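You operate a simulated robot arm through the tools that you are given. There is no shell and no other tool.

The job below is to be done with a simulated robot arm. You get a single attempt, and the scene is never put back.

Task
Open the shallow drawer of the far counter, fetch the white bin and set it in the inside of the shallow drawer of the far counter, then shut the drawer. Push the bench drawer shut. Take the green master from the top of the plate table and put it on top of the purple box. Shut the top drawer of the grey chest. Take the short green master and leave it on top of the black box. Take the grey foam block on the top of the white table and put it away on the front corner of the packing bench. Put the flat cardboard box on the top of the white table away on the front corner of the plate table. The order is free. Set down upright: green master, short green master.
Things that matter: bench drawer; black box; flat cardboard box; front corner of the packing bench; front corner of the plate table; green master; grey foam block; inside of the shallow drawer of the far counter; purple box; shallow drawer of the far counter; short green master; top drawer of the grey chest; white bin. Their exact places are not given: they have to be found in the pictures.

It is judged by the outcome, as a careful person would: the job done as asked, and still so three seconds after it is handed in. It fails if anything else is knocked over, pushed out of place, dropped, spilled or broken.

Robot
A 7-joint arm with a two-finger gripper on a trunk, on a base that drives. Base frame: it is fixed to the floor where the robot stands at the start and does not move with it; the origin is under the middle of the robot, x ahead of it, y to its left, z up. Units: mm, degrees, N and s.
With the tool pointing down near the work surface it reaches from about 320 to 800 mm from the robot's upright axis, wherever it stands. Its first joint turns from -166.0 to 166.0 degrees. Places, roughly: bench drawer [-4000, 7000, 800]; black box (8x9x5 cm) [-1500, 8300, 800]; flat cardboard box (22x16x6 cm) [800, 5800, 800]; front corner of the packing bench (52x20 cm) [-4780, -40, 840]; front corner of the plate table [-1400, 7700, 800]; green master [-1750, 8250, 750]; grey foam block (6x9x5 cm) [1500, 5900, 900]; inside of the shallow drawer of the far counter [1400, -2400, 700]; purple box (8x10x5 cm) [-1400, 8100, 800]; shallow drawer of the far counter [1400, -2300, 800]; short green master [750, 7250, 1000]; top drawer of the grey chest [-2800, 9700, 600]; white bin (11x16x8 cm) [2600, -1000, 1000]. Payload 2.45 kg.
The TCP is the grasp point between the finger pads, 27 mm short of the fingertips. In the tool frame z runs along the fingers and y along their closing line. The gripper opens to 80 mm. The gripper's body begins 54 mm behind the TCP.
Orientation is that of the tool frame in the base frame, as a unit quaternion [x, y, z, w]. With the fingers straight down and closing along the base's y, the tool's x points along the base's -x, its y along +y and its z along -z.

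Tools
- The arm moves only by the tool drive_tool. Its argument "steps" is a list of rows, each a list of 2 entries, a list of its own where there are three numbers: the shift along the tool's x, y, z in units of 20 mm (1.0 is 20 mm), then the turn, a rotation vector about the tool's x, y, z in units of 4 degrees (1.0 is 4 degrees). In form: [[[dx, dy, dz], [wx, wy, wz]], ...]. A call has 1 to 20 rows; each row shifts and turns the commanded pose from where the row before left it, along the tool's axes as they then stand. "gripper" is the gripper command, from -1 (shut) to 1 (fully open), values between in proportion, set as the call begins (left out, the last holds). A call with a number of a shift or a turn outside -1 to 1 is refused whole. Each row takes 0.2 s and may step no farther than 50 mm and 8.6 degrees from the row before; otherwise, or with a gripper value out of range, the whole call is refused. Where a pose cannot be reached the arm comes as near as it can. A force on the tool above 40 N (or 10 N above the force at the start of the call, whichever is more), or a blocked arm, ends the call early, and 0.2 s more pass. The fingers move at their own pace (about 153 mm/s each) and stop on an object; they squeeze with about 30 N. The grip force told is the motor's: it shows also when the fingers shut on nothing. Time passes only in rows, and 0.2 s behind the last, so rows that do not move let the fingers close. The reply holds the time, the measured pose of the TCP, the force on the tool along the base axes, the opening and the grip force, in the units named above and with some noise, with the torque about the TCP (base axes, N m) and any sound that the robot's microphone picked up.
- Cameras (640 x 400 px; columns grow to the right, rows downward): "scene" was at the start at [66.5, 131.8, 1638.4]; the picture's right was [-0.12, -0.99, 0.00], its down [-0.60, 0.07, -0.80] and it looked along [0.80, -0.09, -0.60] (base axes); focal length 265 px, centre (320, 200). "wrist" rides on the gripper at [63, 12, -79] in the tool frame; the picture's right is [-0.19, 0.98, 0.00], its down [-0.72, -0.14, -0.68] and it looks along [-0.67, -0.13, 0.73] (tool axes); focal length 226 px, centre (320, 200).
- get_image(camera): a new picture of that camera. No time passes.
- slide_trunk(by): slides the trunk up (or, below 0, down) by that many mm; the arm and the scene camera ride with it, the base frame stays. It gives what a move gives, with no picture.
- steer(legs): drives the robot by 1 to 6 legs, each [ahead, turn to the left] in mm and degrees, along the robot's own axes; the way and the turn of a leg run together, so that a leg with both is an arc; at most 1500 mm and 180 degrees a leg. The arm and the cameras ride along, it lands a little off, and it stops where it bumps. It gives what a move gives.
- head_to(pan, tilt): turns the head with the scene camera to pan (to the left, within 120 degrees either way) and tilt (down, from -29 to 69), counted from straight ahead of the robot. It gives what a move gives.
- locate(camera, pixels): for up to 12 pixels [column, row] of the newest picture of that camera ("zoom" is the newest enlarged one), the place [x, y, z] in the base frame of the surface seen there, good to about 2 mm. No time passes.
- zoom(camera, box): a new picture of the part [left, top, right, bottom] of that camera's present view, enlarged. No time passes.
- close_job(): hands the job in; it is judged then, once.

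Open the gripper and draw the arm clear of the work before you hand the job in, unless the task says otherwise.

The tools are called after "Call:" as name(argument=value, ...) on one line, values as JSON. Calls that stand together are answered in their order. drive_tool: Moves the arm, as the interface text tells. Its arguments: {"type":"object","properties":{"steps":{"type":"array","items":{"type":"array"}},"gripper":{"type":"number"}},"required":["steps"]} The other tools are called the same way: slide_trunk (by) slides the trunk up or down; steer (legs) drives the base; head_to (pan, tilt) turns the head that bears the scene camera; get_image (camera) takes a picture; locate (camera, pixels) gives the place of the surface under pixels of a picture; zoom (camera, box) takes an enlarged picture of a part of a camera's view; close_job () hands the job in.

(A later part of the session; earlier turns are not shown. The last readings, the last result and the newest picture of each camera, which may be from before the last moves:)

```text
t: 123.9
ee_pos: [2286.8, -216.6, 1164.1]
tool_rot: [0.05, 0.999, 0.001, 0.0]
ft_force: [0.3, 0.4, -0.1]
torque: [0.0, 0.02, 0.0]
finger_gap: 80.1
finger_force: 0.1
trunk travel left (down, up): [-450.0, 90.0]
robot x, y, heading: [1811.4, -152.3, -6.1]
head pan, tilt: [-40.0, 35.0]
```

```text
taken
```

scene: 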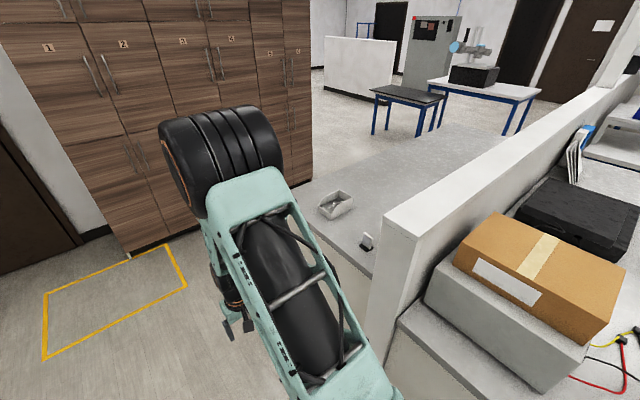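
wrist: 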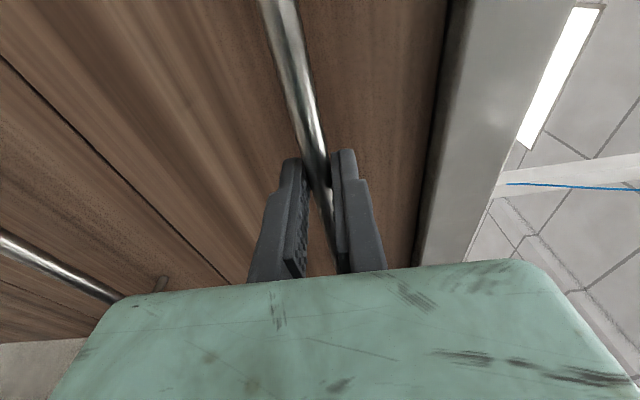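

The bin is ahead right at (335,203). I'll drive 810 mm further and turn right to face the counter end.

Call:
steer(legs=[[812, 0], [0, -90]])

Call:
head_to(pan=5, tilt=50)

Call:
get_image(camera="scene")

Call:
get_image(camera="wrist")

```text
t: 132.2
ee_pos: [2558.7, -711.6, 1163.2]
tool_rot: [0.739, 0.674, 0.001, 0.001]
ft_force: [0.0, -0.6, -0.3]
torque: [-0.05, -0.03, -0.02]
finger_gap: 80.2
finger_force: 0.0
trunk travel left (down, up): [-450.0, 90.0]
robot x, y, heading: [2623.2, -235.3, -95.2]
head pan, tilt: [-40.0, 35.0]
```

```text
t: 133.3
ee_pos: [2560.0, -710.5, 1162.8]
tool_rot: [0.739, 0.674, 0.001, 0.001]
ft_force: [-1.5, 0.0, -0.1]
torque: [-0.04, 0.01, -0.04]
finger_gap: 80.1
finger_force: 0.0
trunk travel left (down, up): [-450.0, 90.0]
robot x, y, heading: [2622.7, -230.3, -95.3]
head pan, tilt: [5.0, 50.0]
```

```text
taken
```

scene: 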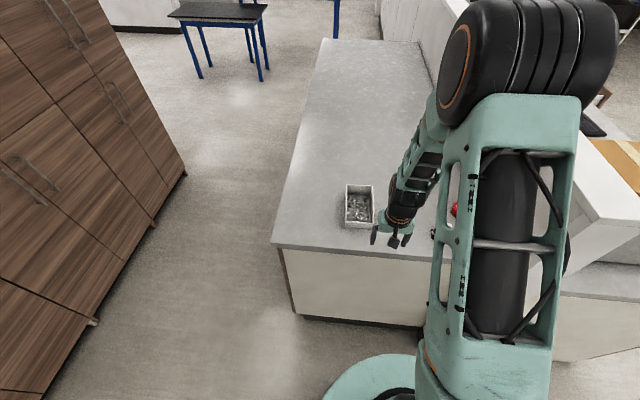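

```text
taken
```

wrist: 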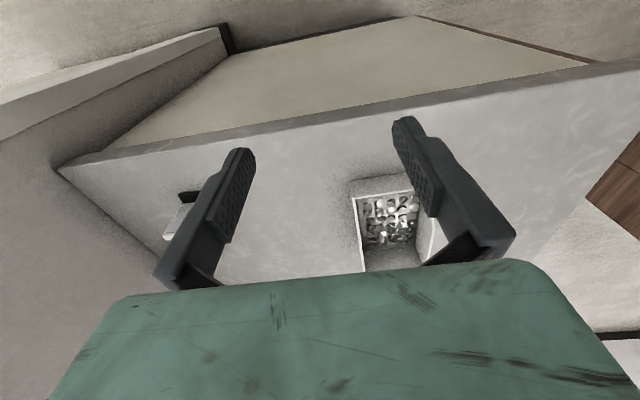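

The bin is straight ahead at (358,205), its open side up with parts inside. I'll zoom in and measure its rim corners.

Call:
zoom(camera="scene", box=[320, 165, 400, 245])

Call:
locate(camera="scene", pixels=[[346, 186], [371, 187], [344, 222], [373, 228], [345, 205], [373, 207], [358, 205], [358, 226], [336, 228], [358, 185]])

```text
5.00 times, centred on (360, 205) of scene
```

zoom: 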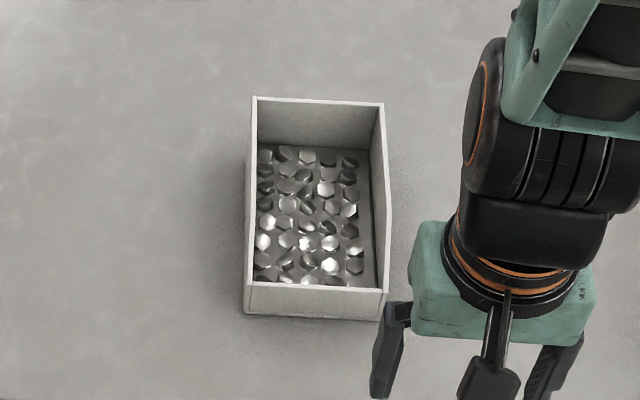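

```text
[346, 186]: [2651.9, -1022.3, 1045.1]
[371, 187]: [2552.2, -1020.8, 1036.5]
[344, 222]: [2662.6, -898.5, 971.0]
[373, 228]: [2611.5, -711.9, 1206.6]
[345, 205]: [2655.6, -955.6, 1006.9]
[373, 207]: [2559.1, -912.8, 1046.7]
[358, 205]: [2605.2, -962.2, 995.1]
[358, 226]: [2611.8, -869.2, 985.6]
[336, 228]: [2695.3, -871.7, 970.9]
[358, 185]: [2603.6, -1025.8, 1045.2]
```

I'll use the enlarged picture to get precise rim points of the side walls, front wall and back wall.

Call:
locate(camera="zoom", pixels=[[256, 99], [380, 105], [320, 102], [254, 150], [251, 200], [250, 250], [384, 160], [387, 200], [387, 250], [315, 287], [280, 230], [340, 200]])

```text
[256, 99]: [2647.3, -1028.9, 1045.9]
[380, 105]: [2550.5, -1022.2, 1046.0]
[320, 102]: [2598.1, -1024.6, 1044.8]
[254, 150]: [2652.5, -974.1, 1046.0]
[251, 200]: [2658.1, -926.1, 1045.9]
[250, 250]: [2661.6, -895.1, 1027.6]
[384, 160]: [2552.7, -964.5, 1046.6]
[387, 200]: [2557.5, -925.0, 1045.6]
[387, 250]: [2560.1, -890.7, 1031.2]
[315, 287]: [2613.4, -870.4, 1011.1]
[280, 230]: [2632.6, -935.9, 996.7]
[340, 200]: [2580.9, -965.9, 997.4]
```

The right side wall's rim runs (2552.7,-964.5)→(2557.5,-925) at z≈1046; parts top ≈997; bin aligned at 6.6°. I'll bring the open gripper above the middle of that wall, turned +1.2° to align.

Call:
drive_tool(steps=[[[-1, 0.1, 0], [0, 0, 0.3]], [[-1, 0.1, 0], [0, 0, 0]], [[-1, 0.1, 0], [0, 0, 0]], [[-1, 0.1, 0], [0, 0, 0]], [[-1, 0.1, 0], [0, 0, 0]], [[-1, 0.1, 0], [0, 0, 0]], [[-1, 0.1, 0], [0, 0, 0]], [[-1, 0.1, 0], [0, 0, 0]], [[-1, 0.1, 0], [0, 0, 0]], [[-1, 0.1, 0], [0, 0, 0]], [[-1, 0.1, 0], [0, 0, 0]], [[-0.9, 0, 0], [0, 0, 0]], [[0, 0, 1], [0, 0, 0]], [[0, 0, 1], [0, 0, 0]], [[0, 0, 1], [0, 0, 0]]], gripper=1)

Call:
get_image(camera="wrist")

Call:
zoom(camera="scene", box=[310, 140, 438, 220])

```text
t: 136.5
ee_pos: [2555.3, -951.9, 1103.3]
tool_rot: [0.746, 0.666, 0.0, 0.0]
ft_force: [0.4, -0.3, 0.0]
torque: [0.01, 0.02, 0.01]
finger_gap: 80.2
finger_force: 0.1
trunk travel left (down, up): [-450.0, 90.0]
robot x, y, heading: [2622.1, -235.2, -95.4]
head pan, tilt: [5.0, 50.0]
```

```text
taken
```

wrist: 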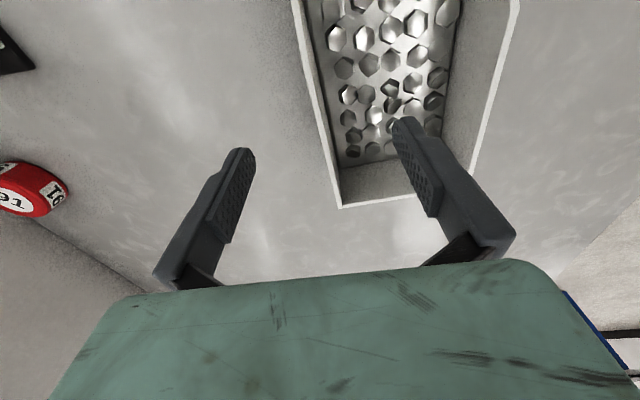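

```text
5.00 times, centred on (374, 180) of scene
```

zoom: 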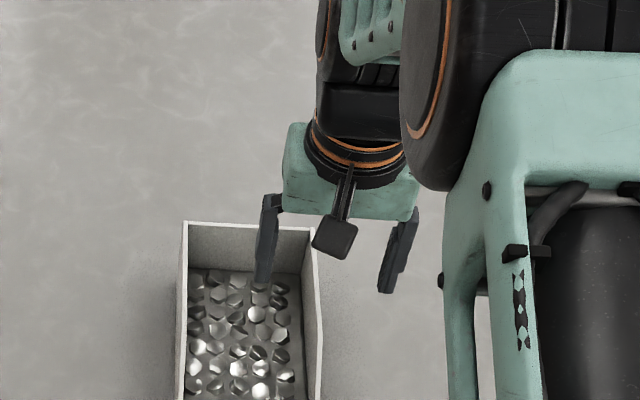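

The wall rim runs from (298,0) to (340,205) in the wrist view, between the fingers, with the other finger inside the bin. I'll check rim positions from this view.

Call:
locate(camera="wrist", pixels=[[305, 40], [314, 80], [322, 120], [331, 165], [340, 205], [495, 90], [512, 20], [375, 140]])

```text
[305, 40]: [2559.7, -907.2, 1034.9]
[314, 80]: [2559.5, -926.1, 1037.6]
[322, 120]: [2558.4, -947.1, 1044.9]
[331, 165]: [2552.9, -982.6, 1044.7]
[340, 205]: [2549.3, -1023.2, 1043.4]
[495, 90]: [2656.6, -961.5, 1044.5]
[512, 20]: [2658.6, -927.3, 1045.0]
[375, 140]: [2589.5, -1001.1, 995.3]
```

The wall is at x≈2557 at y=-952, TCP x 2555 — well centred. I'll descend 71 mm (tips stay above the parts) and close.

Call:
drive_tool(steps=[[[0, 0.05, 1], [0, 0, 0]], [[0, 0, 1], [0, 0, 0]], [[0, 0, 1], [0, 0, 0]], [[0, 0, 0.55], [0, 0, 0]]])

Call:
drive_tool(steps=[[[0, 0, 0], [0, 0, 0]], [[0, 0, 0], [0, 0, 0]], [[0, 0, 0], [0, 0, 0]]], gripper=-1)

Call:
get_image(camera="wrist")

Call:
zoom(camera="scene", box=[310, 140, 438, 220])

```text
t: 137.5
ee_pos: [2555.4, -951.1, 1032.9]
tool_rot: [0.745, 0.667, 0.001, 0.002]
ft_force: [1.7, 1.8, 6.2]
torque: [0.03, -0.32, 0.06]
finger_gap: 78.7
finger_force: 0.1
trunk travel left (down, up): [-450.0, 90.0]
robot x, y, heading: [2621.4, -233.9, -95.1]
head pan, tilt: [5.0, 50.0]
```

```text
t: 138.3
ee_pos: [2554.9, -950.9, 1032.3]
tool_rot: [0.745, 0.667, 0.001, 0.001]
ft_force: [-0.8, 0.2, 0.0]
torque: [0.0, 0.07, 0.05]
finger_gap: 5.9
finger_force: 30.0
trunk travel left (down, up): [-450.0, 90.0]
robot x, y, heading: [2622.9, -234.7, -95.3]
head pan, tilt: [5.0, 50.0]
```

```text
taken
```

wrist: 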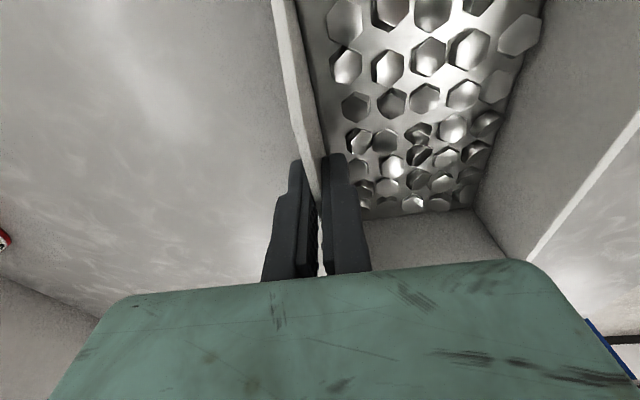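

```text
5.00 times, centred on (374, 180) of scene
```

zoom: 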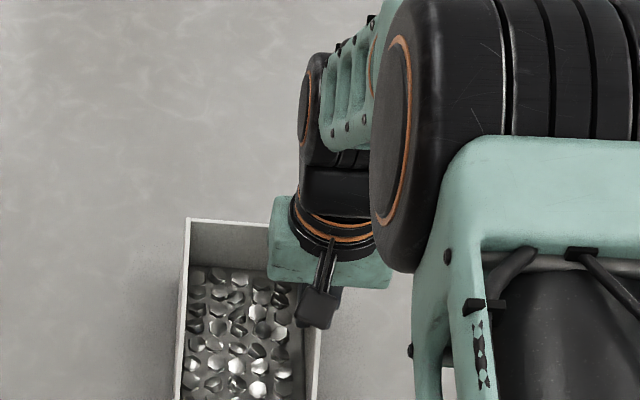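

The wall is gripped (gap 5.9 mm, 30 N). I'll lift slowly by 30 mm and check the weight and tilt.

Call:
drive_tool(steps=[[[0, 0, -0.2], [0, 0, 0]], [[0, 0, -0.3], [0, 0, 0]], [[0, 0, -0.5], [0, 0, 0]], [[0, 0, -0.5], [0, 0, 0]], [[0, 0, 0], [0, 0, 0]]])

Call:
get_image(camera="wrist")

Call:
zoom(camera="scene", box=[310, 140, 438, 220])

```text
t: 139.5
ee_pos: [2554.6, -950.7, 1062.1]
tool_rot: [0.745, 0.667, 0.0, 0.0]
ft_force: [-0.8, 0.8, 0.7]
torque: [-0.04, 0.0, 0.03]
finger_gap: 0.0
finger_force: 29.5
trunk travel left (down, up): [-450.0, 90.0]
robot x, y, heading: [2623.5, -232.9, -95.2]
head pan, tilt: [5.0, 50.0]
```

```text
taken
```

wrist: 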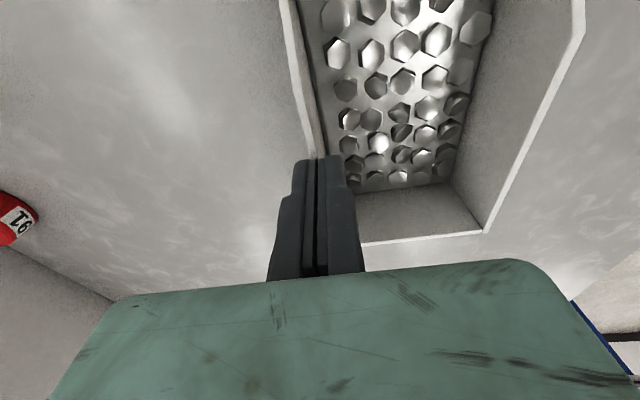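

```text
5.00 times, centred on (374, 180) of scene
```

zoom: 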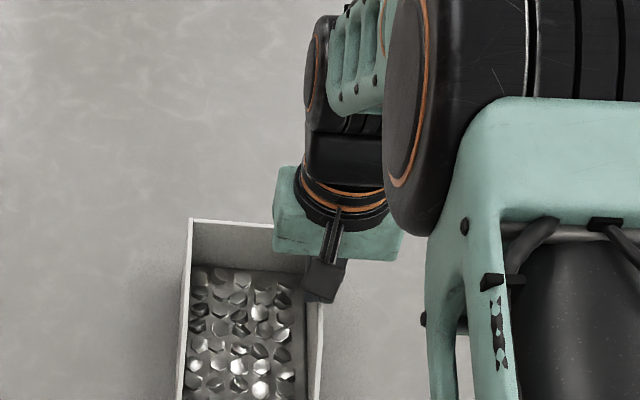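

The fingers slid off (gap 0.0) and the bin stayed put, apparently in place. I'll reopen, and repeat the grip as deep as the parts allow, lifting in tiny steps to read the load.

Call:
drive_tool(steps=[[[0, 0, -1], [0, 0, 0]], [[0, 0, -1], [0, 0, 0]]], gripper=0)

Call:
get_image(camera="wrist")

Call:
locate(camera="wrist", pixels=[[305, 40], [314, 80], [322, 120], [331, 165], [340, 205], [495, 90], [360, 60], [400, 60]])

```text
t: 140.1
ee_pos: [2555.2, -949.7, 1103.8]
tool_rot: [0.746, 0.666, 0.001, 0.001]
ft_force: [0.5, -0.7, 0.0]
torque: [-0.01, 0.01, -0.03]
finger_gap: 40.0
finger_force: 0.0
trunk travel left (down, up): [-450.0, 90.0]
robot x, y, heading: [2622.1, -230.8, -95.3]
head pan, tilt: [5.0, 50.0]
```

```text
taken
```

wrist: 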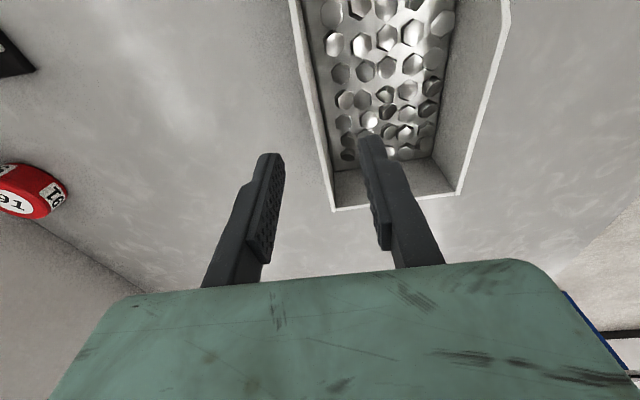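

```text
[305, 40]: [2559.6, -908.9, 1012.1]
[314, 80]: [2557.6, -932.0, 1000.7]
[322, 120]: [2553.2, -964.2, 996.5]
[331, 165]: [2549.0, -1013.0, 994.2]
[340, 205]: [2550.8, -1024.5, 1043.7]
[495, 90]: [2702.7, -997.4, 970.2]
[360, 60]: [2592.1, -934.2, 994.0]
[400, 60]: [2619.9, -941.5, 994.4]
```

The bin moved only a few mm. I'll re-measure the rim line of the wall, which runs now from (291,0) to (334,208).

Call:
zoom(camera="wrist", box=[260, 0, 540, 220])

Call:
locate(camera="wrist", pixels=[[300, 40], [308, 80], [316, 120], [325, 165], [333, 205], [490, 90], [505, 20], [462, 190]])

```text
1.82 times, centred on (400, 110) of wrist
```

zoom: 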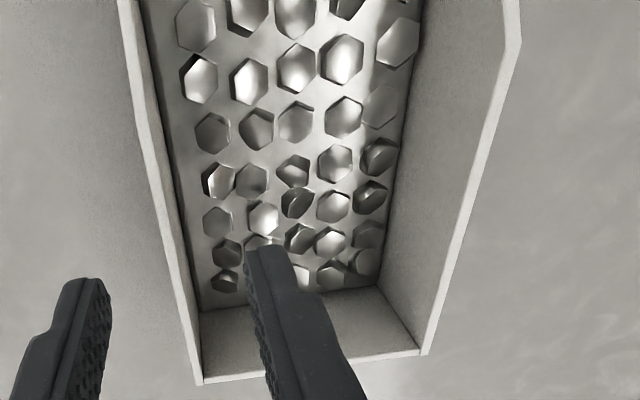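

```text
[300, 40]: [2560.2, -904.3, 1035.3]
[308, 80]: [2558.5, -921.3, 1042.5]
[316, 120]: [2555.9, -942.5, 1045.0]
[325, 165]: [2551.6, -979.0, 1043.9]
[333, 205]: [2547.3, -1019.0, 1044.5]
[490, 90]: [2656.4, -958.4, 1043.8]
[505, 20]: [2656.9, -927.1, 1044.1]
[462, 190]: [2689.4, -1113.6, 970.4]
```

Wall is at x≈2555 at y=-950. I'll descend with a 40 mm opening until just above the parts, and grip again.

Call:
drive_tool(steps=[[[0, 0, 1], [0, 0, 0]], [[0, 0, 1], [0, 0, 0]], [[0, 0, 1], [0, 0, 0]], [[0, 0, 0.6], [0, 0, 0]]])

Call:
drive_tool(steps=[[[0, 0, 0.2], [0, 0, 0]]])

Call:
drive_tool(steps=[[[0, 0, 0.2], [0, 0, 0]]])

```text
t: 141.1
ee_pos: [2556.4, -952.0, 1031.0]
tool_rot: [0.746, 0.666, 0.002, 0.001]
ft_force: [-0.8, 0.2, 0.2]
torque: [-0.02, 0.0, -0.04]
finger_gap: 39.8
finger_force: 0.0
trunk travel left (down, up): [-450.0, 90.0]
robot x, y, heading: [2621.7, -230.9, -95.4]
head pan, tilt: [5.0, 50.0]
```

```text
t: 141.5
ee_pos: [2555.3, -951.0, 1027.2]
tool_rot: [0.745, 0.667, 0.0, 0.0]
ft_force: [0.7, 0.0, 0.3]
torque: [-0.01, -0.01, -0.03]
finger_gap: 39.9
finger_force: 0.0
trunk travel left (down, up): [-450.0, 90.0]
robot x, y, heading: [2622.1, -235.7, -95.0]
head pan, tilt: [5.0, 50.0]
```

```text
t: 141.9
ee_pos: [2556.6, -948.8, 1021.8]
tool_rot: [0.745, 0.667, 0.001, 0.0]
ft_force: [0.3, -0.2, -0.4]
torque: [0.03, -0.03, 0.02]
finger_gap: 40.0
finger_force: 0.2
trunk travel left (down, up): [-450.0, 90.0]
robot x, y, heading: [2619.5, -236.5, -95.4]
head pan, tilt: [5.0, 50.0]
```

No contact yet at TCP z≈1022. I'll go a little deeper in small steps until the fingertip feels the bin's fill.

Call:
drive_tool(steps=[[[0, 0, 0.15], [0, 0, 0]]])

Call:
drive_tool(steps=[[[0, 0, 0.15], [0, 0, 0]]])

Call:
drive_tool(steps=[[[0, 0, 0.15], [0, 0, 0]]])

```text
t: 142.3
ee_pos: [2556.4, -950.8, 1021.4]
tool_rot: [0.746, 0.666, 0.0, 0.002]
ft_force: [3.3, 1.1, 10.0]
torque: [0.05, -0.31, 0.01]
finger_gap: 38.3
finger_force: 0.2
trunk travel left (down, up): [-450.0, 90.0]
robot x, y, heading: [2618.2, -236.9, -95.6]
head pan, tilt: [5.0, 50.0]
```

```text
t: 142.7
ee_pos: [2557.8, -950.3, 1019.6]
tool_rot: [0.746, 0.666, -0.001, 0.003]
ft_force: [8.3, 0.3, 24.1]
torque: [-0.03, -0.75, -0.03]
finger_gap: 35.4
finger_force: 0.1
trunk travel left (down, up): [-450.0, 90.0]
robot x, y, heading: [2622.0, -230.0, -95.1]
head pan, tilt: [5.0, 50.0]
```

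```text
t: 143.2
ee_pos: [2558.9, -954.6, 1019.6]
tool_rot: [0.745, 0.667, -0.002, 0.005]
ft_force: [1.0, 1.0, 16.0]
torque: [0.1, -0.4, 0.01]
finger_gap: 33.8
finger_force: 0.1
trunk travel left (down, up): [-450.0, 90.0]
robot x, y, heading: [2621.9, -233.3, -95.2]
head pan, tilt: [5.0, 50.0]
stopped in row 1: the force on the tool passed its limit at 41 N (the readings are from after the stop); the commanded pose is now the measured one
```

The fingertip now rests on the fill (z≈994). I'll lift 3 mm, close, and lift in tiny steps while watching the load.

Call:
drive_tool(steps=[[[0, 0, -0.15], [0, 0, 0]], [[0, 0, 0], [0, 0, 0]]])

Call:
drive_tool(steps=[[[0, 0, 0], [0, 0, 0]], [[0, 0, 0], [0, 0, 0]], [[0, 0, 0], [0, 0, 0]]], gripper=-1)

Call:
drive_tool(steps=[[[0, 0, -0.1], [0, 0, 0]]])

Call:
drive_tool(steps=[[[0, 0, -0.1], [0, 0, 0]]])

Call:
drive_tool(steps=[[[0, 0, -0.1], [0, 0, 0]]])

```text
t: 143.8
ee_pos: [2557.6, -952.2, 1019.4]
tool_rot: [0.745, 0.667, 0.0, 0.003]
ft_force: [-1.1, -1.3, 10.1]
torque: [-0.05, -0.2, -0.11]
finger_gap: 35.2
finger_force: 0.1
trunk travel left (down, up): [-450.0, 90.0]
robot x, y, heading: [2618.6, -234.7, -95.2]
head pan, tilt: [5.0, 50.0]
```

```text
t: 144.6
ee_pos: [2556.5, -952.7, 1019.2]
tool_rot: [0.745, 0.667, -0.001, 0.003]
ft_force: [-0.2, -0.7, -2.1]
torque: [0.02, 0.07, -0.01]
finger_gap: 6.0
finger_force: 29.9
trunk travel left (down, up): [-450.0, 90.0]
robot x, y, heading: [2623.4, -235.0, -95.3]
head pan, tilt: [5.0, 50.0]
```

```text
t: 145.0
ee_pos: [2557.5, -952.5, 1021.2]
tool_rot: [0.745, 0.667, -0.001, 0.003]
ft_force: [0.5, 0.0, -1.2]
torque: [0.04, 0.06, -0.01]
finger_gap: 6.1
finger_force: 30.1
trunk travel left (down, up): [-450.0, 90.0]
robot x, y, heading: [2620.2, -234.7, -95.1]
head pan, tilt: [5.0, 50.0]
```

```text
t: 145.4
ee_pos: [2557.7, -953.1, 1023.2]
tool_rot: [0.746, 0.666, -0.001, 0.002]
ft_force: [0.1, 0.7, -1.5]
torque: [0.0, 0.05, 0.0]
finger_gap: 6.1
finger_force: 30.2
trunk travel left (down, up): [-450.0, 90.0]
robot x, y, heading: [2620.0, -232.8, -95.3]
head pan, tilt: [5.0, 50.0]
```

```text
t: 145.8
ee_pos: [2557.3, -953.1, 1025.2]
tool_rot: [0.746, 0.666, 0.0, 0.003]
ft_force: [-0.9, -0.2, -1.3]
torque: [0.0, 0.02, 0.0]
finger_gap: 6.0
finger_force: 30.4
trunk travel left (down, up): [-450.0, 90.0]
robot x, y, heading: [2622.4, -231.2, -95.3]
head pan, tilt: [5.0, 50.0]
```

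The load reads only about -1.3 N with the wall held (gap 6.0). I'll look whether the bin is actually rising.

Call:
get_image(camera="wrist")

Call:
zoom(camera="scene", box=[310, 150, 438, 230])

Call:
locate(camera="zoom", pixels=[[183, 200], [181, 260], [250, 175], [240, 280], [310, 300], [190, 330], [250, 345], [150, 300]])

```text
taken
```

wrist: 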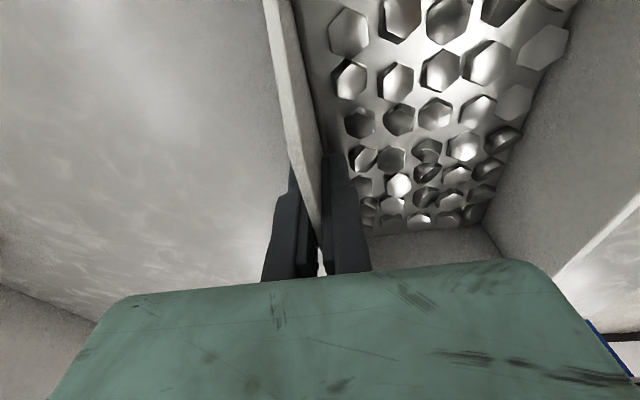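

```text
5.00 times, centred on (374, 190) of scene
```

zoom: 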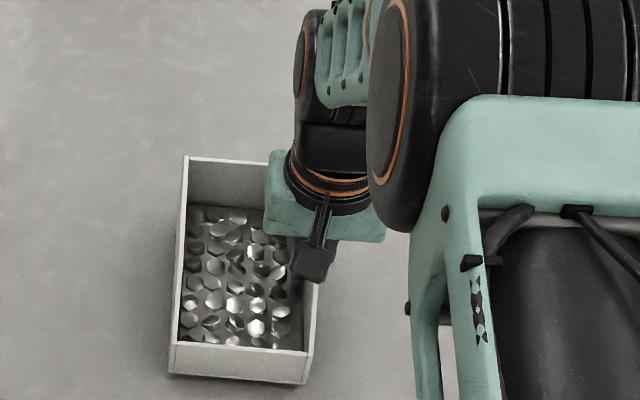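

```text
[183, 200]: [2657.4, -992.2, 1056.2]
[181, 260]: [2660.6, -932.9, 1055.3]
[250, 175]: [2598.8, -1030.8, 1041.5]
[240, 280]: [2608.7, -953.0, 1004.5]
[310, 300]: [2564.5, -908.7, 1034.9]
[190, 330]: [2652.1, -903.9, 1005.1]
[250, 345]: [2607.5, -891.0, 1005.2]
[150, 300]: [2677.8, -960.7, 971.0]
```

The bin does rise (left rim 1046→1056, fill 995→1004): it weighs little. I'll lift slowly another 40 mm and recheck the hold.

Call:
drive_tool(steps=[[[0, 0, -0.1], [0, 0, 0]], [[0, 0, -0.1], [0, 0, 0]], [[0, 0, -0.2], [0, 0, 0]], [[0, 0, -0.2], [0, 0, 0]], [[0, 0, -0.2], [0, 0, 0]], [[0, 0, -0.2], [0, 0, 0]], [[0, 0, -0.2], [0, 0, 0]], [[0, 0, -0.2], [0, 0, 0]], [[0, 0, -0.2], [0, 0, 0]], [[0, 0, -0.2], [0, 0, 0]], [[0, 0, -0.2], [0, 0, 0]]])

Call:
get_image(camera="wrist")

Call:
zoom(camera="scene", box=[310, 150, 438, 230])

```text
t: 148.2
ee_pos: [2557.1, -953.0, 1065.2]
tool_rot: [0.745, 0.667, -0.002, 0.003]
ft_force: [-0.3, 0.3, -2.0]
torque: [0.03, 0.07, -0.01]
finger_gap: 5.9
finger_force: 29.9
trunk travel left (down, up): [-450.0, 90.0]
robot x, y, heading: [2621.5, -231.6, -95.1]
head pan, tilt: [5.0, 50.0]
```

```text
taken
```

wrist: 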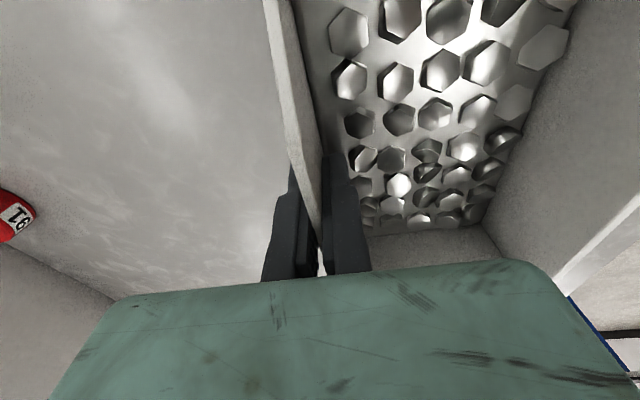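

```text
5.00 times, centred on (374, 190) of scene
```

zoom: 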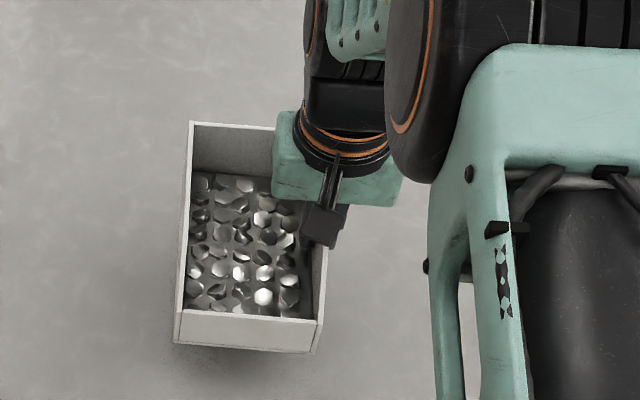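

The bin hangs level and firm (about 2 N load). I'll raise it further and draw it in slowly toward the robot.

Call:
drive_tool(steps=[[[0, 0, -0.4], [0, 0, 0]], [[0, 0, -0.4], [0, 0, 0]], [[0.3, 0, -0.4], [0, 0, 0]], [[0.5, 0, -0.4], [0, 0, 0]], [[0.6, 0, -0.4], [0, 0, 0]], [[0.7, 0, -0.4], [0, 0, 0]], [[0.7, 0, -0.4], [0, 0, 0]], [[0.7, 0, -0.4], [0, 0, 0]], [[0.7, 0, -0.4], [0, 0, 0]], [[0.7, 0, -0.4], [0, 0, 0]], [[0.7, 0, 0], [0, 0, 0]], [[0.7, 0, 0], [0, 0, 0]], [[0.7, 0, 0], [0, 0, 0]], [[0.7, 0, 0], [0, 0, 0]], [[0.7, 0, 0], [0, 0, 0]], [[0.7, 0, 0], [0, 0, 0]], [[0.5, 0, 0], [0, 0, 0]], [[0.3, 0, 0], [0, 0, 0]]])

Call:
get_image(camera="wrist")

```text
t: 152.0
ee_pos: [2579.3, -755.4, 1145.0]
tool_rot: [0.745, 0.667, -0.001, 0.003]
ft_force: [0.2, -0.7, -1.0]
torque: [0.02, 0.09, 0.01]
finger_gap: 5.8
finger_force: 30.4
trunk travel left (down, up): [-450.0, 90.0]
robot x, y, heading: [2620.6, -235.0, -95.2]
head pan, tilt: [5.0, 50.0]
```

```text
taken
```

wrist: 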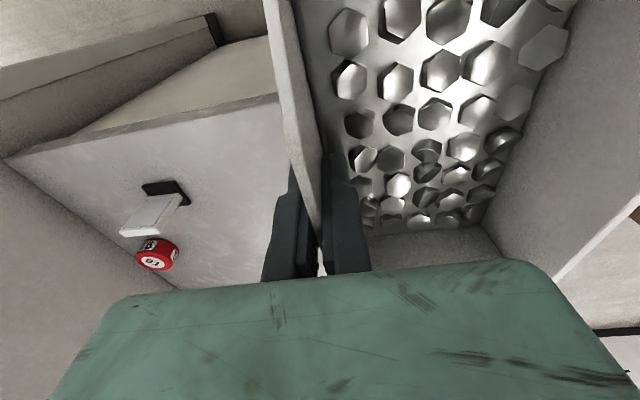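

Bin is held steady. I'll back away from the counter end, turn right, and drive back past the counter.

Call:
steer(legs=[[-260, 0], [0, -82], [830, 0]])

Call:
get_image(camera="wrist")

```text
t: 161.4
ee_pos: [1300.3, -50.5, 1142.9]
tool_rot: [1.0, 0.016, -0.003, 0.001]
ft_force: [0.4, 0.2, -1.7]
torque: [0.1, 0.01, 0.01]
finger_gap: 6.1
finger_force: 30.0
trunk travel left (down, up): [-450.0, 90.0]
robot x, y, heading: [1819.8, -19.2, -177.3]
head pan, tilt: [5.0, 50.0]
```

```text
taken
```

wrist: 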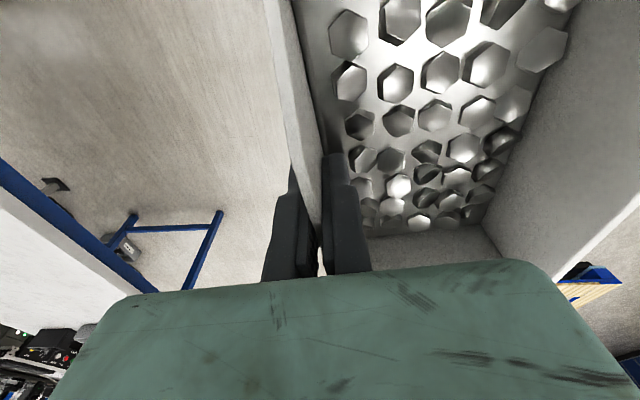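

Bin still firm (gap 6.1). I'll raise the trunk a bit for clearance over the chair and continue around to the drawer.

Call:
slide_trunk(by=85)

Call:
steer(legs=[[820, 0], [0, 49.6], [948, 0], [0, 29], [1200, 0]])

Call:
get_image(camera="wrist")

Call:
get_image(camera="scene")

```text
t: 162.6
ee_pos: [1301.1, -50.8, 1229.0]
tool_rot: [1.0, 0.015, -0.002, 0.001]
ft_force: [-0.7, -0.3, -0.4]
torque: [0.08, 0.0, 0.0]
finger_gap: 5.9
finger_force: 30.0
trunk travel left (down, up): [-535.0, 5.0]
robot x, y, heading: [1823.7, -17.6, -177.1]
head pan, tilt: [5.0, 50.0]
```

```text
t: 181.0
ee_pos: [161.8, -2522.0, 1229.4]
tool_rot: [0.766, 0.643, -0.001, 0.003]
ft_force: [-1.0, -0.2, -1.0]
torque: [0.04, 0.05, 0.01]
finger_gap: 6.1
finger_force: 30.2
trunk travel left (down, up): [-535.0, 5.0]
robot x, y, heading: [240.3, -2003.7, -98.7]
head pan, tilt: [5.0, 50.0]
```

```text
taken
```

wrist: 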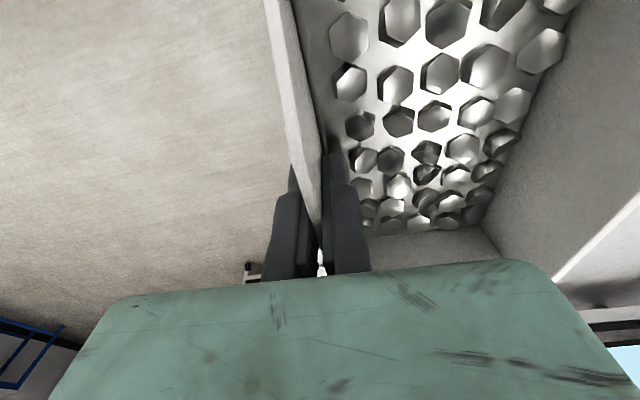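

```text
taken
```

scene: 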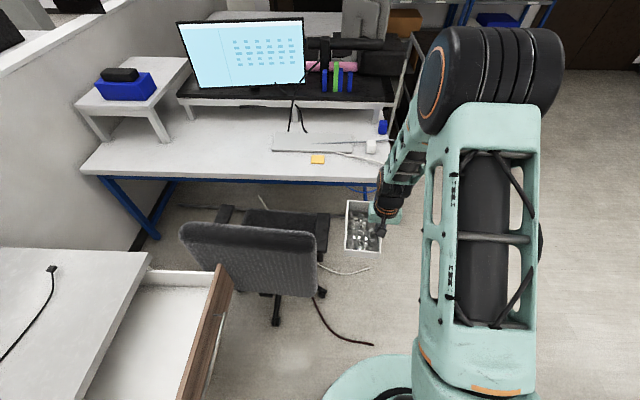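

The open drawer and chair are at lower left; the bin is held in front and high (bottom z≈1179). I'll drive 225 mm on and turn left to face the drawer.

Call:
steer(legs=[[225, 0], [0, 92.2]])

Call:
get_image(camera="scene")

Call:
get_image(camera="wrist")

```text
t: 186.7
ee_pos: [722.6, -2288.1, 1229.7]
tool_rot: [0.073, 0.997, 0.002, 0.002]
ft_force: [-0.2, -0.3, -0.7]
torque: [-0.05, 0.02, 0.03]
finger_gap: 5.8
finger_force: 30.3
trunk travel left (down, up): [-535.0, 5.0]
robot x, y, heading: [197.6, -2226.1, -7.7]
head pan, tilt: [5.0, 50.0]
```

```text
taken
```

scene: 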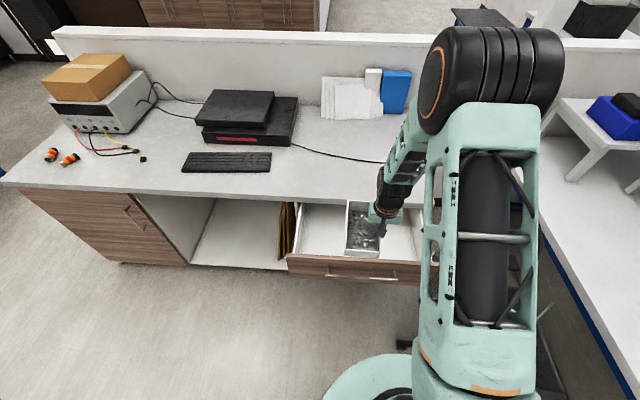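

```text
taken
```

wrist: 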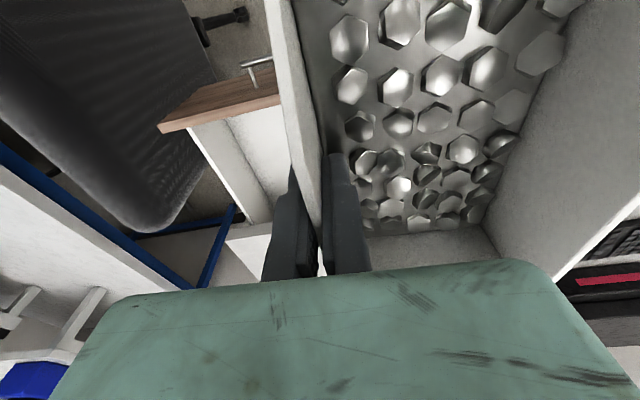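

The bin is in front of and above the open drawer. I'll align the tool (−1.8°) and move 200 mm forward at this height so it is over the drawer opening.

Call:
drive_tool(steps=[[[-0.3, 0, 0], [0, 0, -0.15]], [[-0.5, 0, 0], [0, 0, -0.15]], [[-0.7, 0, 0], [0, 0, -0.16]], [[-0.7, 0, 0], [0, 0, 0]], [[-0.7, 0, 0], [0, 0, 0]], [[-0.7, 0, 0], [0, 0, 0]], [[-0.7, 0, 0], [0, 0, 0]], [[-0.7, 0, 0], [0, 0, 0]], [[-0.7, 0, 0], [0, 0, 0]], [[-0.7, 0, 0], [0, 0, 0]], [[-0.7, 0, 0], [0, 0, 0]], [[-0.7, 0, 0], [0, 0, 0]], [[-0.7, 0, 0], [0, 0, 0]], [[-0.7, 0, 0], [0, 0, 0]], [[-0.5, 0, 0], [0, 0, 0]], [[-0.3, 0, 0], [0, 0, 0]], [[0, 0, 0], [0, 0, 0]]])

Call:
head_to(pan=0, tilt=50)

Call:
get_image(camera="scene")

Call:
zoom(camera="scene", box=[270, 160, 430, 280])

```text
t: 190.3
ee_pos: [921.7, -2311.3, 1229.9]
tool_rot: [0.058, 0.998, 0.002, 0.003]
ft_force: [0.0, -0.1, -0.6]
torque: [-0.08, 0.05, -0.02]
finger_gap: 6.2
finger_force: 30.0
trunk travel left (down, up): [-535.0, 5.0]
robot x, y, heading: [204.6, -2223.7, -7.2]
head pan, tilt: [5.0, 50.0]
```

```text
t: 191.0
ee_pos: [921.3, -2311.8, 1231.8]
tool_rot: [0.058, 0.998, 0.002, 0.003]
ft_force: [0.3, 0.5, -1.3]
torque: [-0.09, 0.04, 0.04]
finger_gap: 6.1
finger_force: 30.3
trunk travel left (down, up): [-535.0, 5.0]
robot x, y, heading: [201.4, -2226.6, -7.3]
head pan, tilt: [0.0, 50.0]
```

```text
taken
```

scene: 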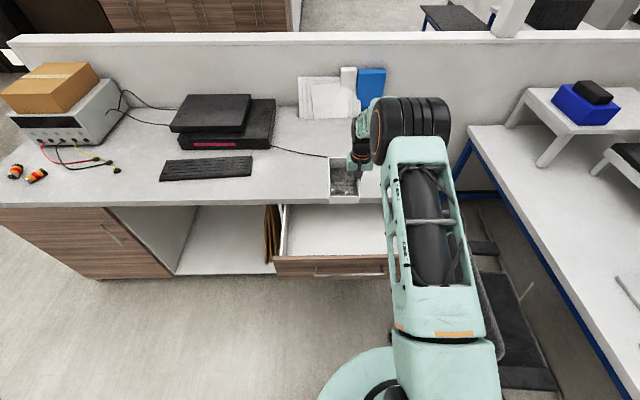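

```text
3.33 times, centred on (350, 220) of scene
```

zoom: 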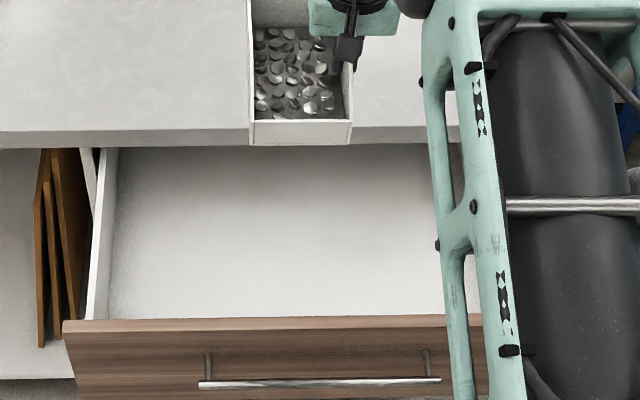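

The bin appears above the counter's edge in this slanted view. I'll measure the counter edge, panel edge and bin front to verify the real clearances.

Call:
locate(camera="zoom", pixels=[[200, 135], [400, 132], [300, 322], [300, 316], [300, 310], [251, 122], [350, 122], [251, 140], [350, 140], [253, 40], [105, 200], [300, 250]])

```text
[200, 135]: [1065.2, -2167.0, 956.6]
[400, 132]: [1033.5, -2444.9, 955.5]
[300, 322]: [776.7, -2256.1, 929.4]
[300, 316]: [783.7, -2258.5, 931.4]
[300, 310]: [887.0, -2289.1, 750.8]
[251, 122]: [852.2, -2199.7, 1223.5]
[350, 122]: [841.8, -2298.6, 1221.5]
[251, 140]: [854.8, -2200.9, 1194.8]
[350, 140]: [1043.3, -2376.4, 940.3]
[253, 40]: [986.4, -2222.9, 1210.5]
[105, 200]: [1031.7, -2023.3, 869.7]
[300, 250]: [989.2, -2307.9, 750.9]
```

Bin front edge at x≈845–852 leaves ~60 mm to the panel (785) and its back (≈1005) ~50 mm to the counter edge (≈1055). I'll lower the trunk 330 mm into the opening and check.

Call:
slide_trunk(by=-200)

Call:
slide_trunk(by=-130)

Call:
get_image(camera="scene")

Call:
get_image(camera="wrist")

```text
t: 193.1
ee_pos: [921.4, -2311.2, 1031.6]
tool_rot: [0.057, 0.998, 0.002, 0.003]
ft_force: [-0.2, 0.1, -0.9]
torque: [-0.08, 0.01, -0.01]
finger_gap: 5.9
finger_force: 29.8
trunk travel left (down, up): [-335.0, 205.0]
robot x, y, heading: [203.2, -2224.9, -7.3]
head pan, tilt: [0.0, 50.0]
```

```text
t: 194.7
ee_pos: [921.2, -2312.1, 901.0]
tool_rot: [0.058, 0.998, 0.002, 0.003]
ft_force: [0.4, -0.7, -1.5]
torque: [-0.08, -0.02, 0.01]
finger_gap: 5.8
finger_force: 29.7
trunk travel left (down, up): [-205.0, 335.0]
robot x, y, heading: [199.4, -2225.9, -7.3]
head pan, tilt: [0.0, 50.0]
```

```text
taken
```

scene: 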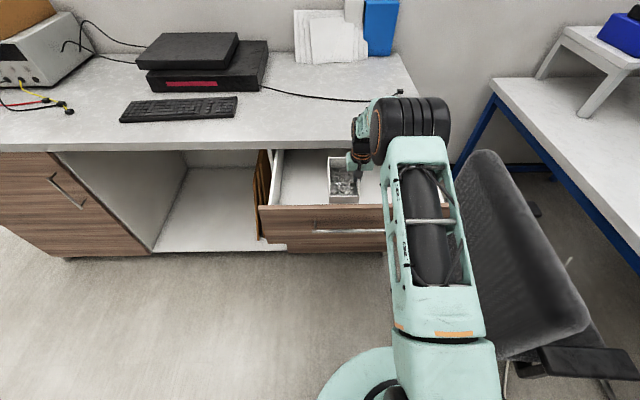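

```text
taken
```

wrist: 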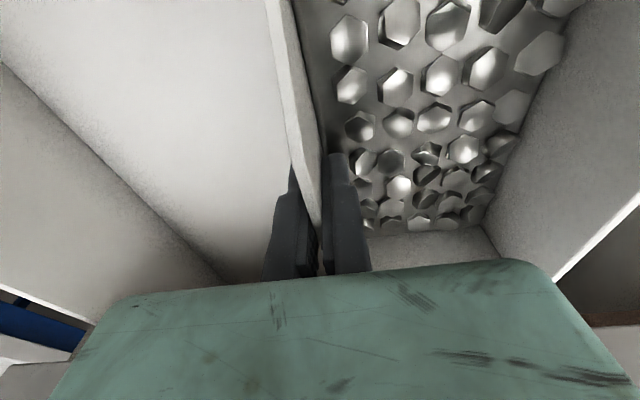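

The bin is inside the drawer outline, bottom ≈853. I'll lower it 90 mm with the arm then feel for the floor in small steps.

Call:
drive_tool(steps=[[[0, 0, 0.4], [0, 0, 0]], [[0, 0, 0.5], [0, 0, 0]], [[0, 0, 0.5], [0, 0, 0]], [[0, 0, 0.5], [0, 0, 0]], [[0, 0, 0.5], [0, 0, 0]], [[0, 0, 0.5], [0, 0, 0]], [[0, 0, 0.5], [0, 0, 0]], [[0, 0, 0.5], [0, 0, 0]], [[0, 0, 0.4], [0, 0, 0]], [[0, 0, 0.2], [0, 0, 0]]])

Call:
drive_tool(steps=[[[0, 0, 0.15], [0, 0, 0]], [[0, 0, 0.15], [0, 0, 0]]])

Call:
drive_tool(steps=[[[0, 0, 0.1], [0, 0, 0]], [[0, 0, 0.1], [0, 0, 0]]])

```text
t: 196.9
ee_pos: [921.3, -2311.5, 810.4]
tool_rot: [0.058, 0.998, 0.001, 0.003]
ft_force: [0.1, -0.2, -1.5]
torque: [-0.08, -0.02, -0.01]
finger_gap: 5.9
finger_force: 29.9
trunk travel left (down, up): [-205.0, 335.0]
robot x, y, heading: [206.0, -2227.2, -7.1]
head pan, tilt: [0.0, 50.0]
```

```text
t: 197.5
ee_pos: [922.5, -2311.2, 805.9]
tool_rot: [0.057, 0.998, 0.001, 0.003]
ft_force: [0.2, -0.3, -1.2]
torque: [-0.08, 0.04, 0.02]
finger_gap: 5.9
finger_force: 30.0
trunk travel left (down, up): [-205.0, 335.0]
robot x, y, heading: [201.8, -2222.7, -7.4]
head pan, tilt: [0.0, 50.0]
```

```text
t: 198.1
ee_pos: [922.4, -2311.7, 799.9]
tool_rot: [0.057, 0.998, 0.002, 0.003]
ft_force: [-0.1, -0.7, -1.4]
torque: [-0.08, 0.02, 0.04]
finger_gap: 6.0
finger_force: 29.9
trunk travel left (down, up): [-205.0, 335.0]
robot x, y, heading: [204.4, -2226.8, -7.2]
head pan, tilt: [0.0, 50.0]
```

No contact yet at TCP z≈800. I'll continue in 2 mm steps until the floor takes the weight.

Call:
drive_tool(steps=[[[0, 0, 0.1], [0, 0, 0]]])

Call:
drive_tool(steps=[[[0, 0, 0.1], [0, 0, 0]]])

Call:
drive_tool(steps=[[[0, 0, 0.1], [0, 0, 0]]])

```text
t: 198.5
ee_pos: [922.6, -2310.7, 798.9]
tool_rot: [0.058, 0.998, 0.002, 0.003]
ft_force: [1.2, -0.4, -0.9]
torque: [-0.06, -0.01, 0.0]
finger_gap: 5.8
finger_force: 30.2
trunk travel left (down, up): [-205.0, 335.0]
robot x, y, heading: [201.1, -2224.8, -7.4]
head pan, tilt: [0.0, 50.0]
```

```text
t: 198.9
ee_pos: [921.7, -2311.6, 796.5]
tool_rot: [0.057, 0.998, 0.001, 0.003]
ft_force: [-0.9, 0.3, 3.4]
torque: [0.04, 0.43, -0.04]
finger_gap: 6.2
finger_force: 30.0
trunk travel left (down, up): [-205.0, 335.0]
robot x, y, heading: [202.3, -2228.4, -7.1]
head pan, tilt: [0.0, 50.0]
```

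```text
t: 199.3
ee_pos: [923.1, -2310.7, 796.8]
tool_rot: [0.057, 0.998, 0.002, 0.005]
ft_force: [1.9, -0.6, 13.4]
torque: [0.03, 0.97, -0.01]
finger_gap: 5.9
finger_force: 30.1
trunk travel left (down, up): [-205.0, 335.0]
robot x, y, heading: [203.3, -2225.4, -7.4]
head pan, tilt: [0.0, 50.0]
```

The bin is on the drawer floor (13 N up). I'll open the fingers partway and withdraw straight up.

Call:
drive_tool(steps=[[[0, 0, -0.05], [0, 0, 0]], [[0, 0, 0], [0, 0, 0]], [[0, 0, 0], [0, 0, 0]]], gripper=-0.2)

Call:
drive_tool(steps=[[[0, 0, -0.3], [0, 0, 0]], [[0, 0, -0.5], [0, 0, 0]], [[0, 0, -1], [0, 0, 0]], [[0, 0, -1], [0, 0, 0]], [[0, 0, -1], [0, 0, 0]], [[0, 0, -1], [0, 0, 0]], [[0, 0, -1], [0, 0, 0]]])

Call:
slide_trunk(by=250)

Call:
get_image(camera="scene")

Call:
get_image(camera="wrist")

```text
t: 200.1
ee_pos: [922.0, -2312.6, 796.4]
tool_rot: [0.057, 0.998, 0.002, 0.003]
ft_force: [1.2, -4.0, 10.1]
torque: [0.05, 0.02, 0.0]
finger_gap: 25.1
finger_force: 0.0
trunk travel left (down, up): [-205.0, 335.0]
robot x, y, heading: [200.0, -2221.7, -7.3]
head pan, tilt: [0.0, 50.0]
```

```text
t: 201.7
ee_pos: [922.1, -2309.6, 911.2]
tool_rot: [0.057, 0.998, 0.002, 0.003]
ft_force: [0.5, 0.1, 0.5]
torque: [0.04, -0.04, -0.01]
finger_gap: 32.1
finger_force: 0.1
trunk travel left (down, up): [-205.0, 335.0]
robot x, y, heading: [199.7, -2222.0, -7.4]
head pan, tilt: [0.0, 50.0]
```

```text
t: 204.3
ee_pos: [922.7, -2310.7, 1159.4]
tool_rot: [0.057, 0.998, 0.001, 0.003]
ft_force: [-0.2, 0.0, 0.6]
torque: [0.0, -0.04, -0.01]
finger_gap: 32.1
finger_force: 0.1
trunk travel left (down, up): [-455.0, 85.0]
robot x, y, heading: [199.9, -2228.3, -7.1]
head pan, tilt: [0.0, 50.0]
```

```text
taken
```

scene: 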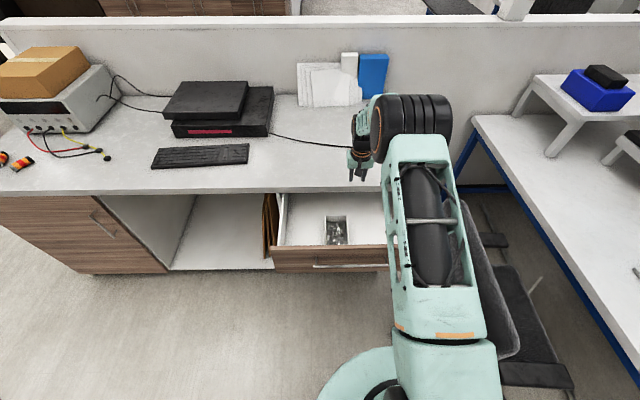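

```text
taken
```

wrist: 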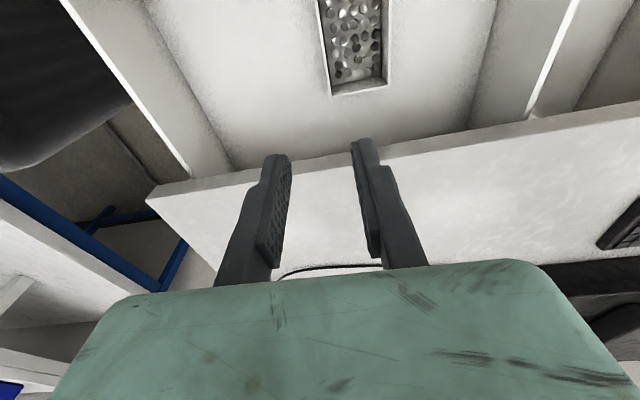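

The bin sits upright in the drawer, parts inside. I'll close the fingers, draw back over the panel, and get in front of the handle to push it shut by its bar.

Call:
drive_tool(steps=[[[1, 0, 0], [0, 0, 0]], [[1, 0, 0], [0, 0, 0]], [[1, 0, 0], [0, 0, 0]], [[1, 0, 0], [0, 0, 0]], [[1, 0, 0], [0, 0, 0]], [[1, 0, 0], [0, 0, 0]], [[1, 0, 0], [0, 0, 0]], [[1, 0, 0], [0, 0, 0]], [[1, 0, 0], [0, 0, 0]], [[1, 0, 0], [0, 0, 0]], [[1, 0, 0], [0, 0, 0]], [[1, 0, 0], [0, 0, 0]], [[1, 0, 0], [0, 0, 0]], [[1, 0, 0], [0, 0, 0]], [[1, 0, 0], [0, 0, 0]], [[1, 0, 0], [0, 0, 0]]], gripper=-1)

Call:
steer(legs=[[50, 0]])

Call:
get_image(camera="scene")

```text
t: 207.7
ee_pos: [602.2, -2273.5, 1160.2]
tool_rot: [0.057, 0.998, 0.001, 0.003]
ft_force: [0.1, -1.3, 0.0]
torque: [-0.03, -0.01, 0.02]
finger_gap: 0.0
finger_force: 30.1
trunk travel left (down, up): [-455.0, 85.0]
robot x, y, heading: [202.8, -2226.4, -7.3]
head pan, tilt: [0.0, 50.0]
```

```text
t: 208.6
ee_pos: [645.3, -2279.1, 1160.9]
tool_rot: [0.057, 0.998, 0.001, 0.004]
ft_force: [-1.6, 0.1, 0.0]
torque: [0.01, -0.09, -0.02]
finger_gap: 0.0
finger_force: 29.1
trunk travel left (down, up): [-455.0, 85.0]
robot x, y, heading: [246.4, -2232.5, -7.6]
head pan, tilt: [0.0, 50.0]
```

```text
taken
```

scene: 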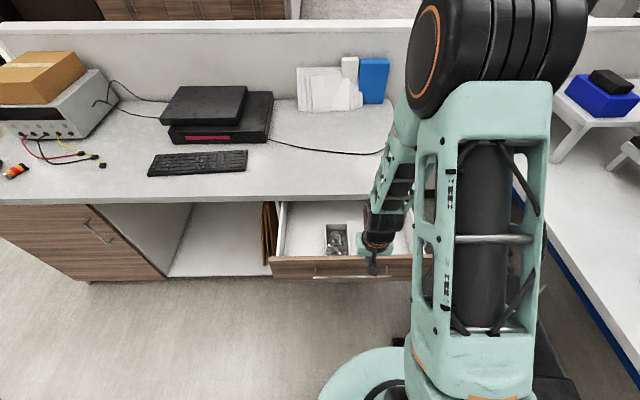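

TCP is at x=645, in front of the handle bar (x≈718) at its middle. I'll lower the trunk so that the fingers face the bar.

Call:
slide_trunk(by=-280)

Call:
get_image(camera="wrist")

Call:
get_image(camera="scene")

```text
t: 211.4
ee_pos: [649.7, -2279.8, 879.2]
tool_rot: [0.058, 0.998, 0.002, 0.002]
ft_force: [0.6, -0.5, 0.4]
torque: [-0.02, -0.02, -0.02]
finger_gap: 0.0
finger_force: 30.1
trunk travel left (down, up): [-175.0, 365.0]
robot x, y, heading: [250.2, -2232.6, -7.5]
head pan, tilt: [0.0, 50.0]
```

```text
taken
```

wrist: 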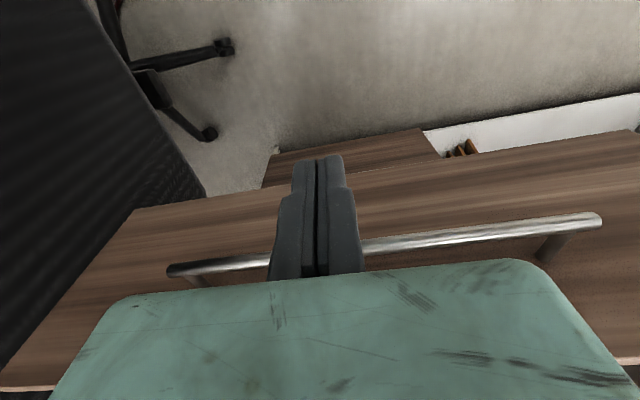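

```text
taken
```

scene: 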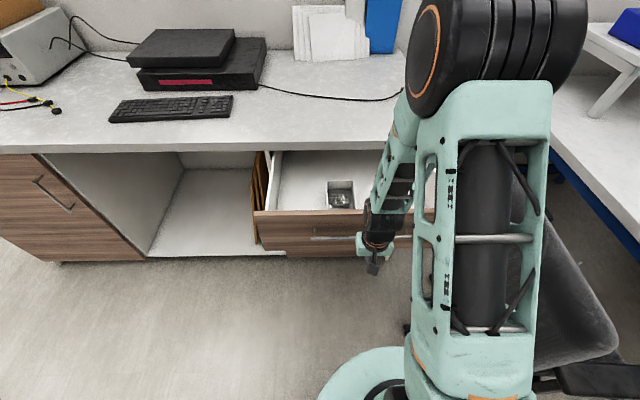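

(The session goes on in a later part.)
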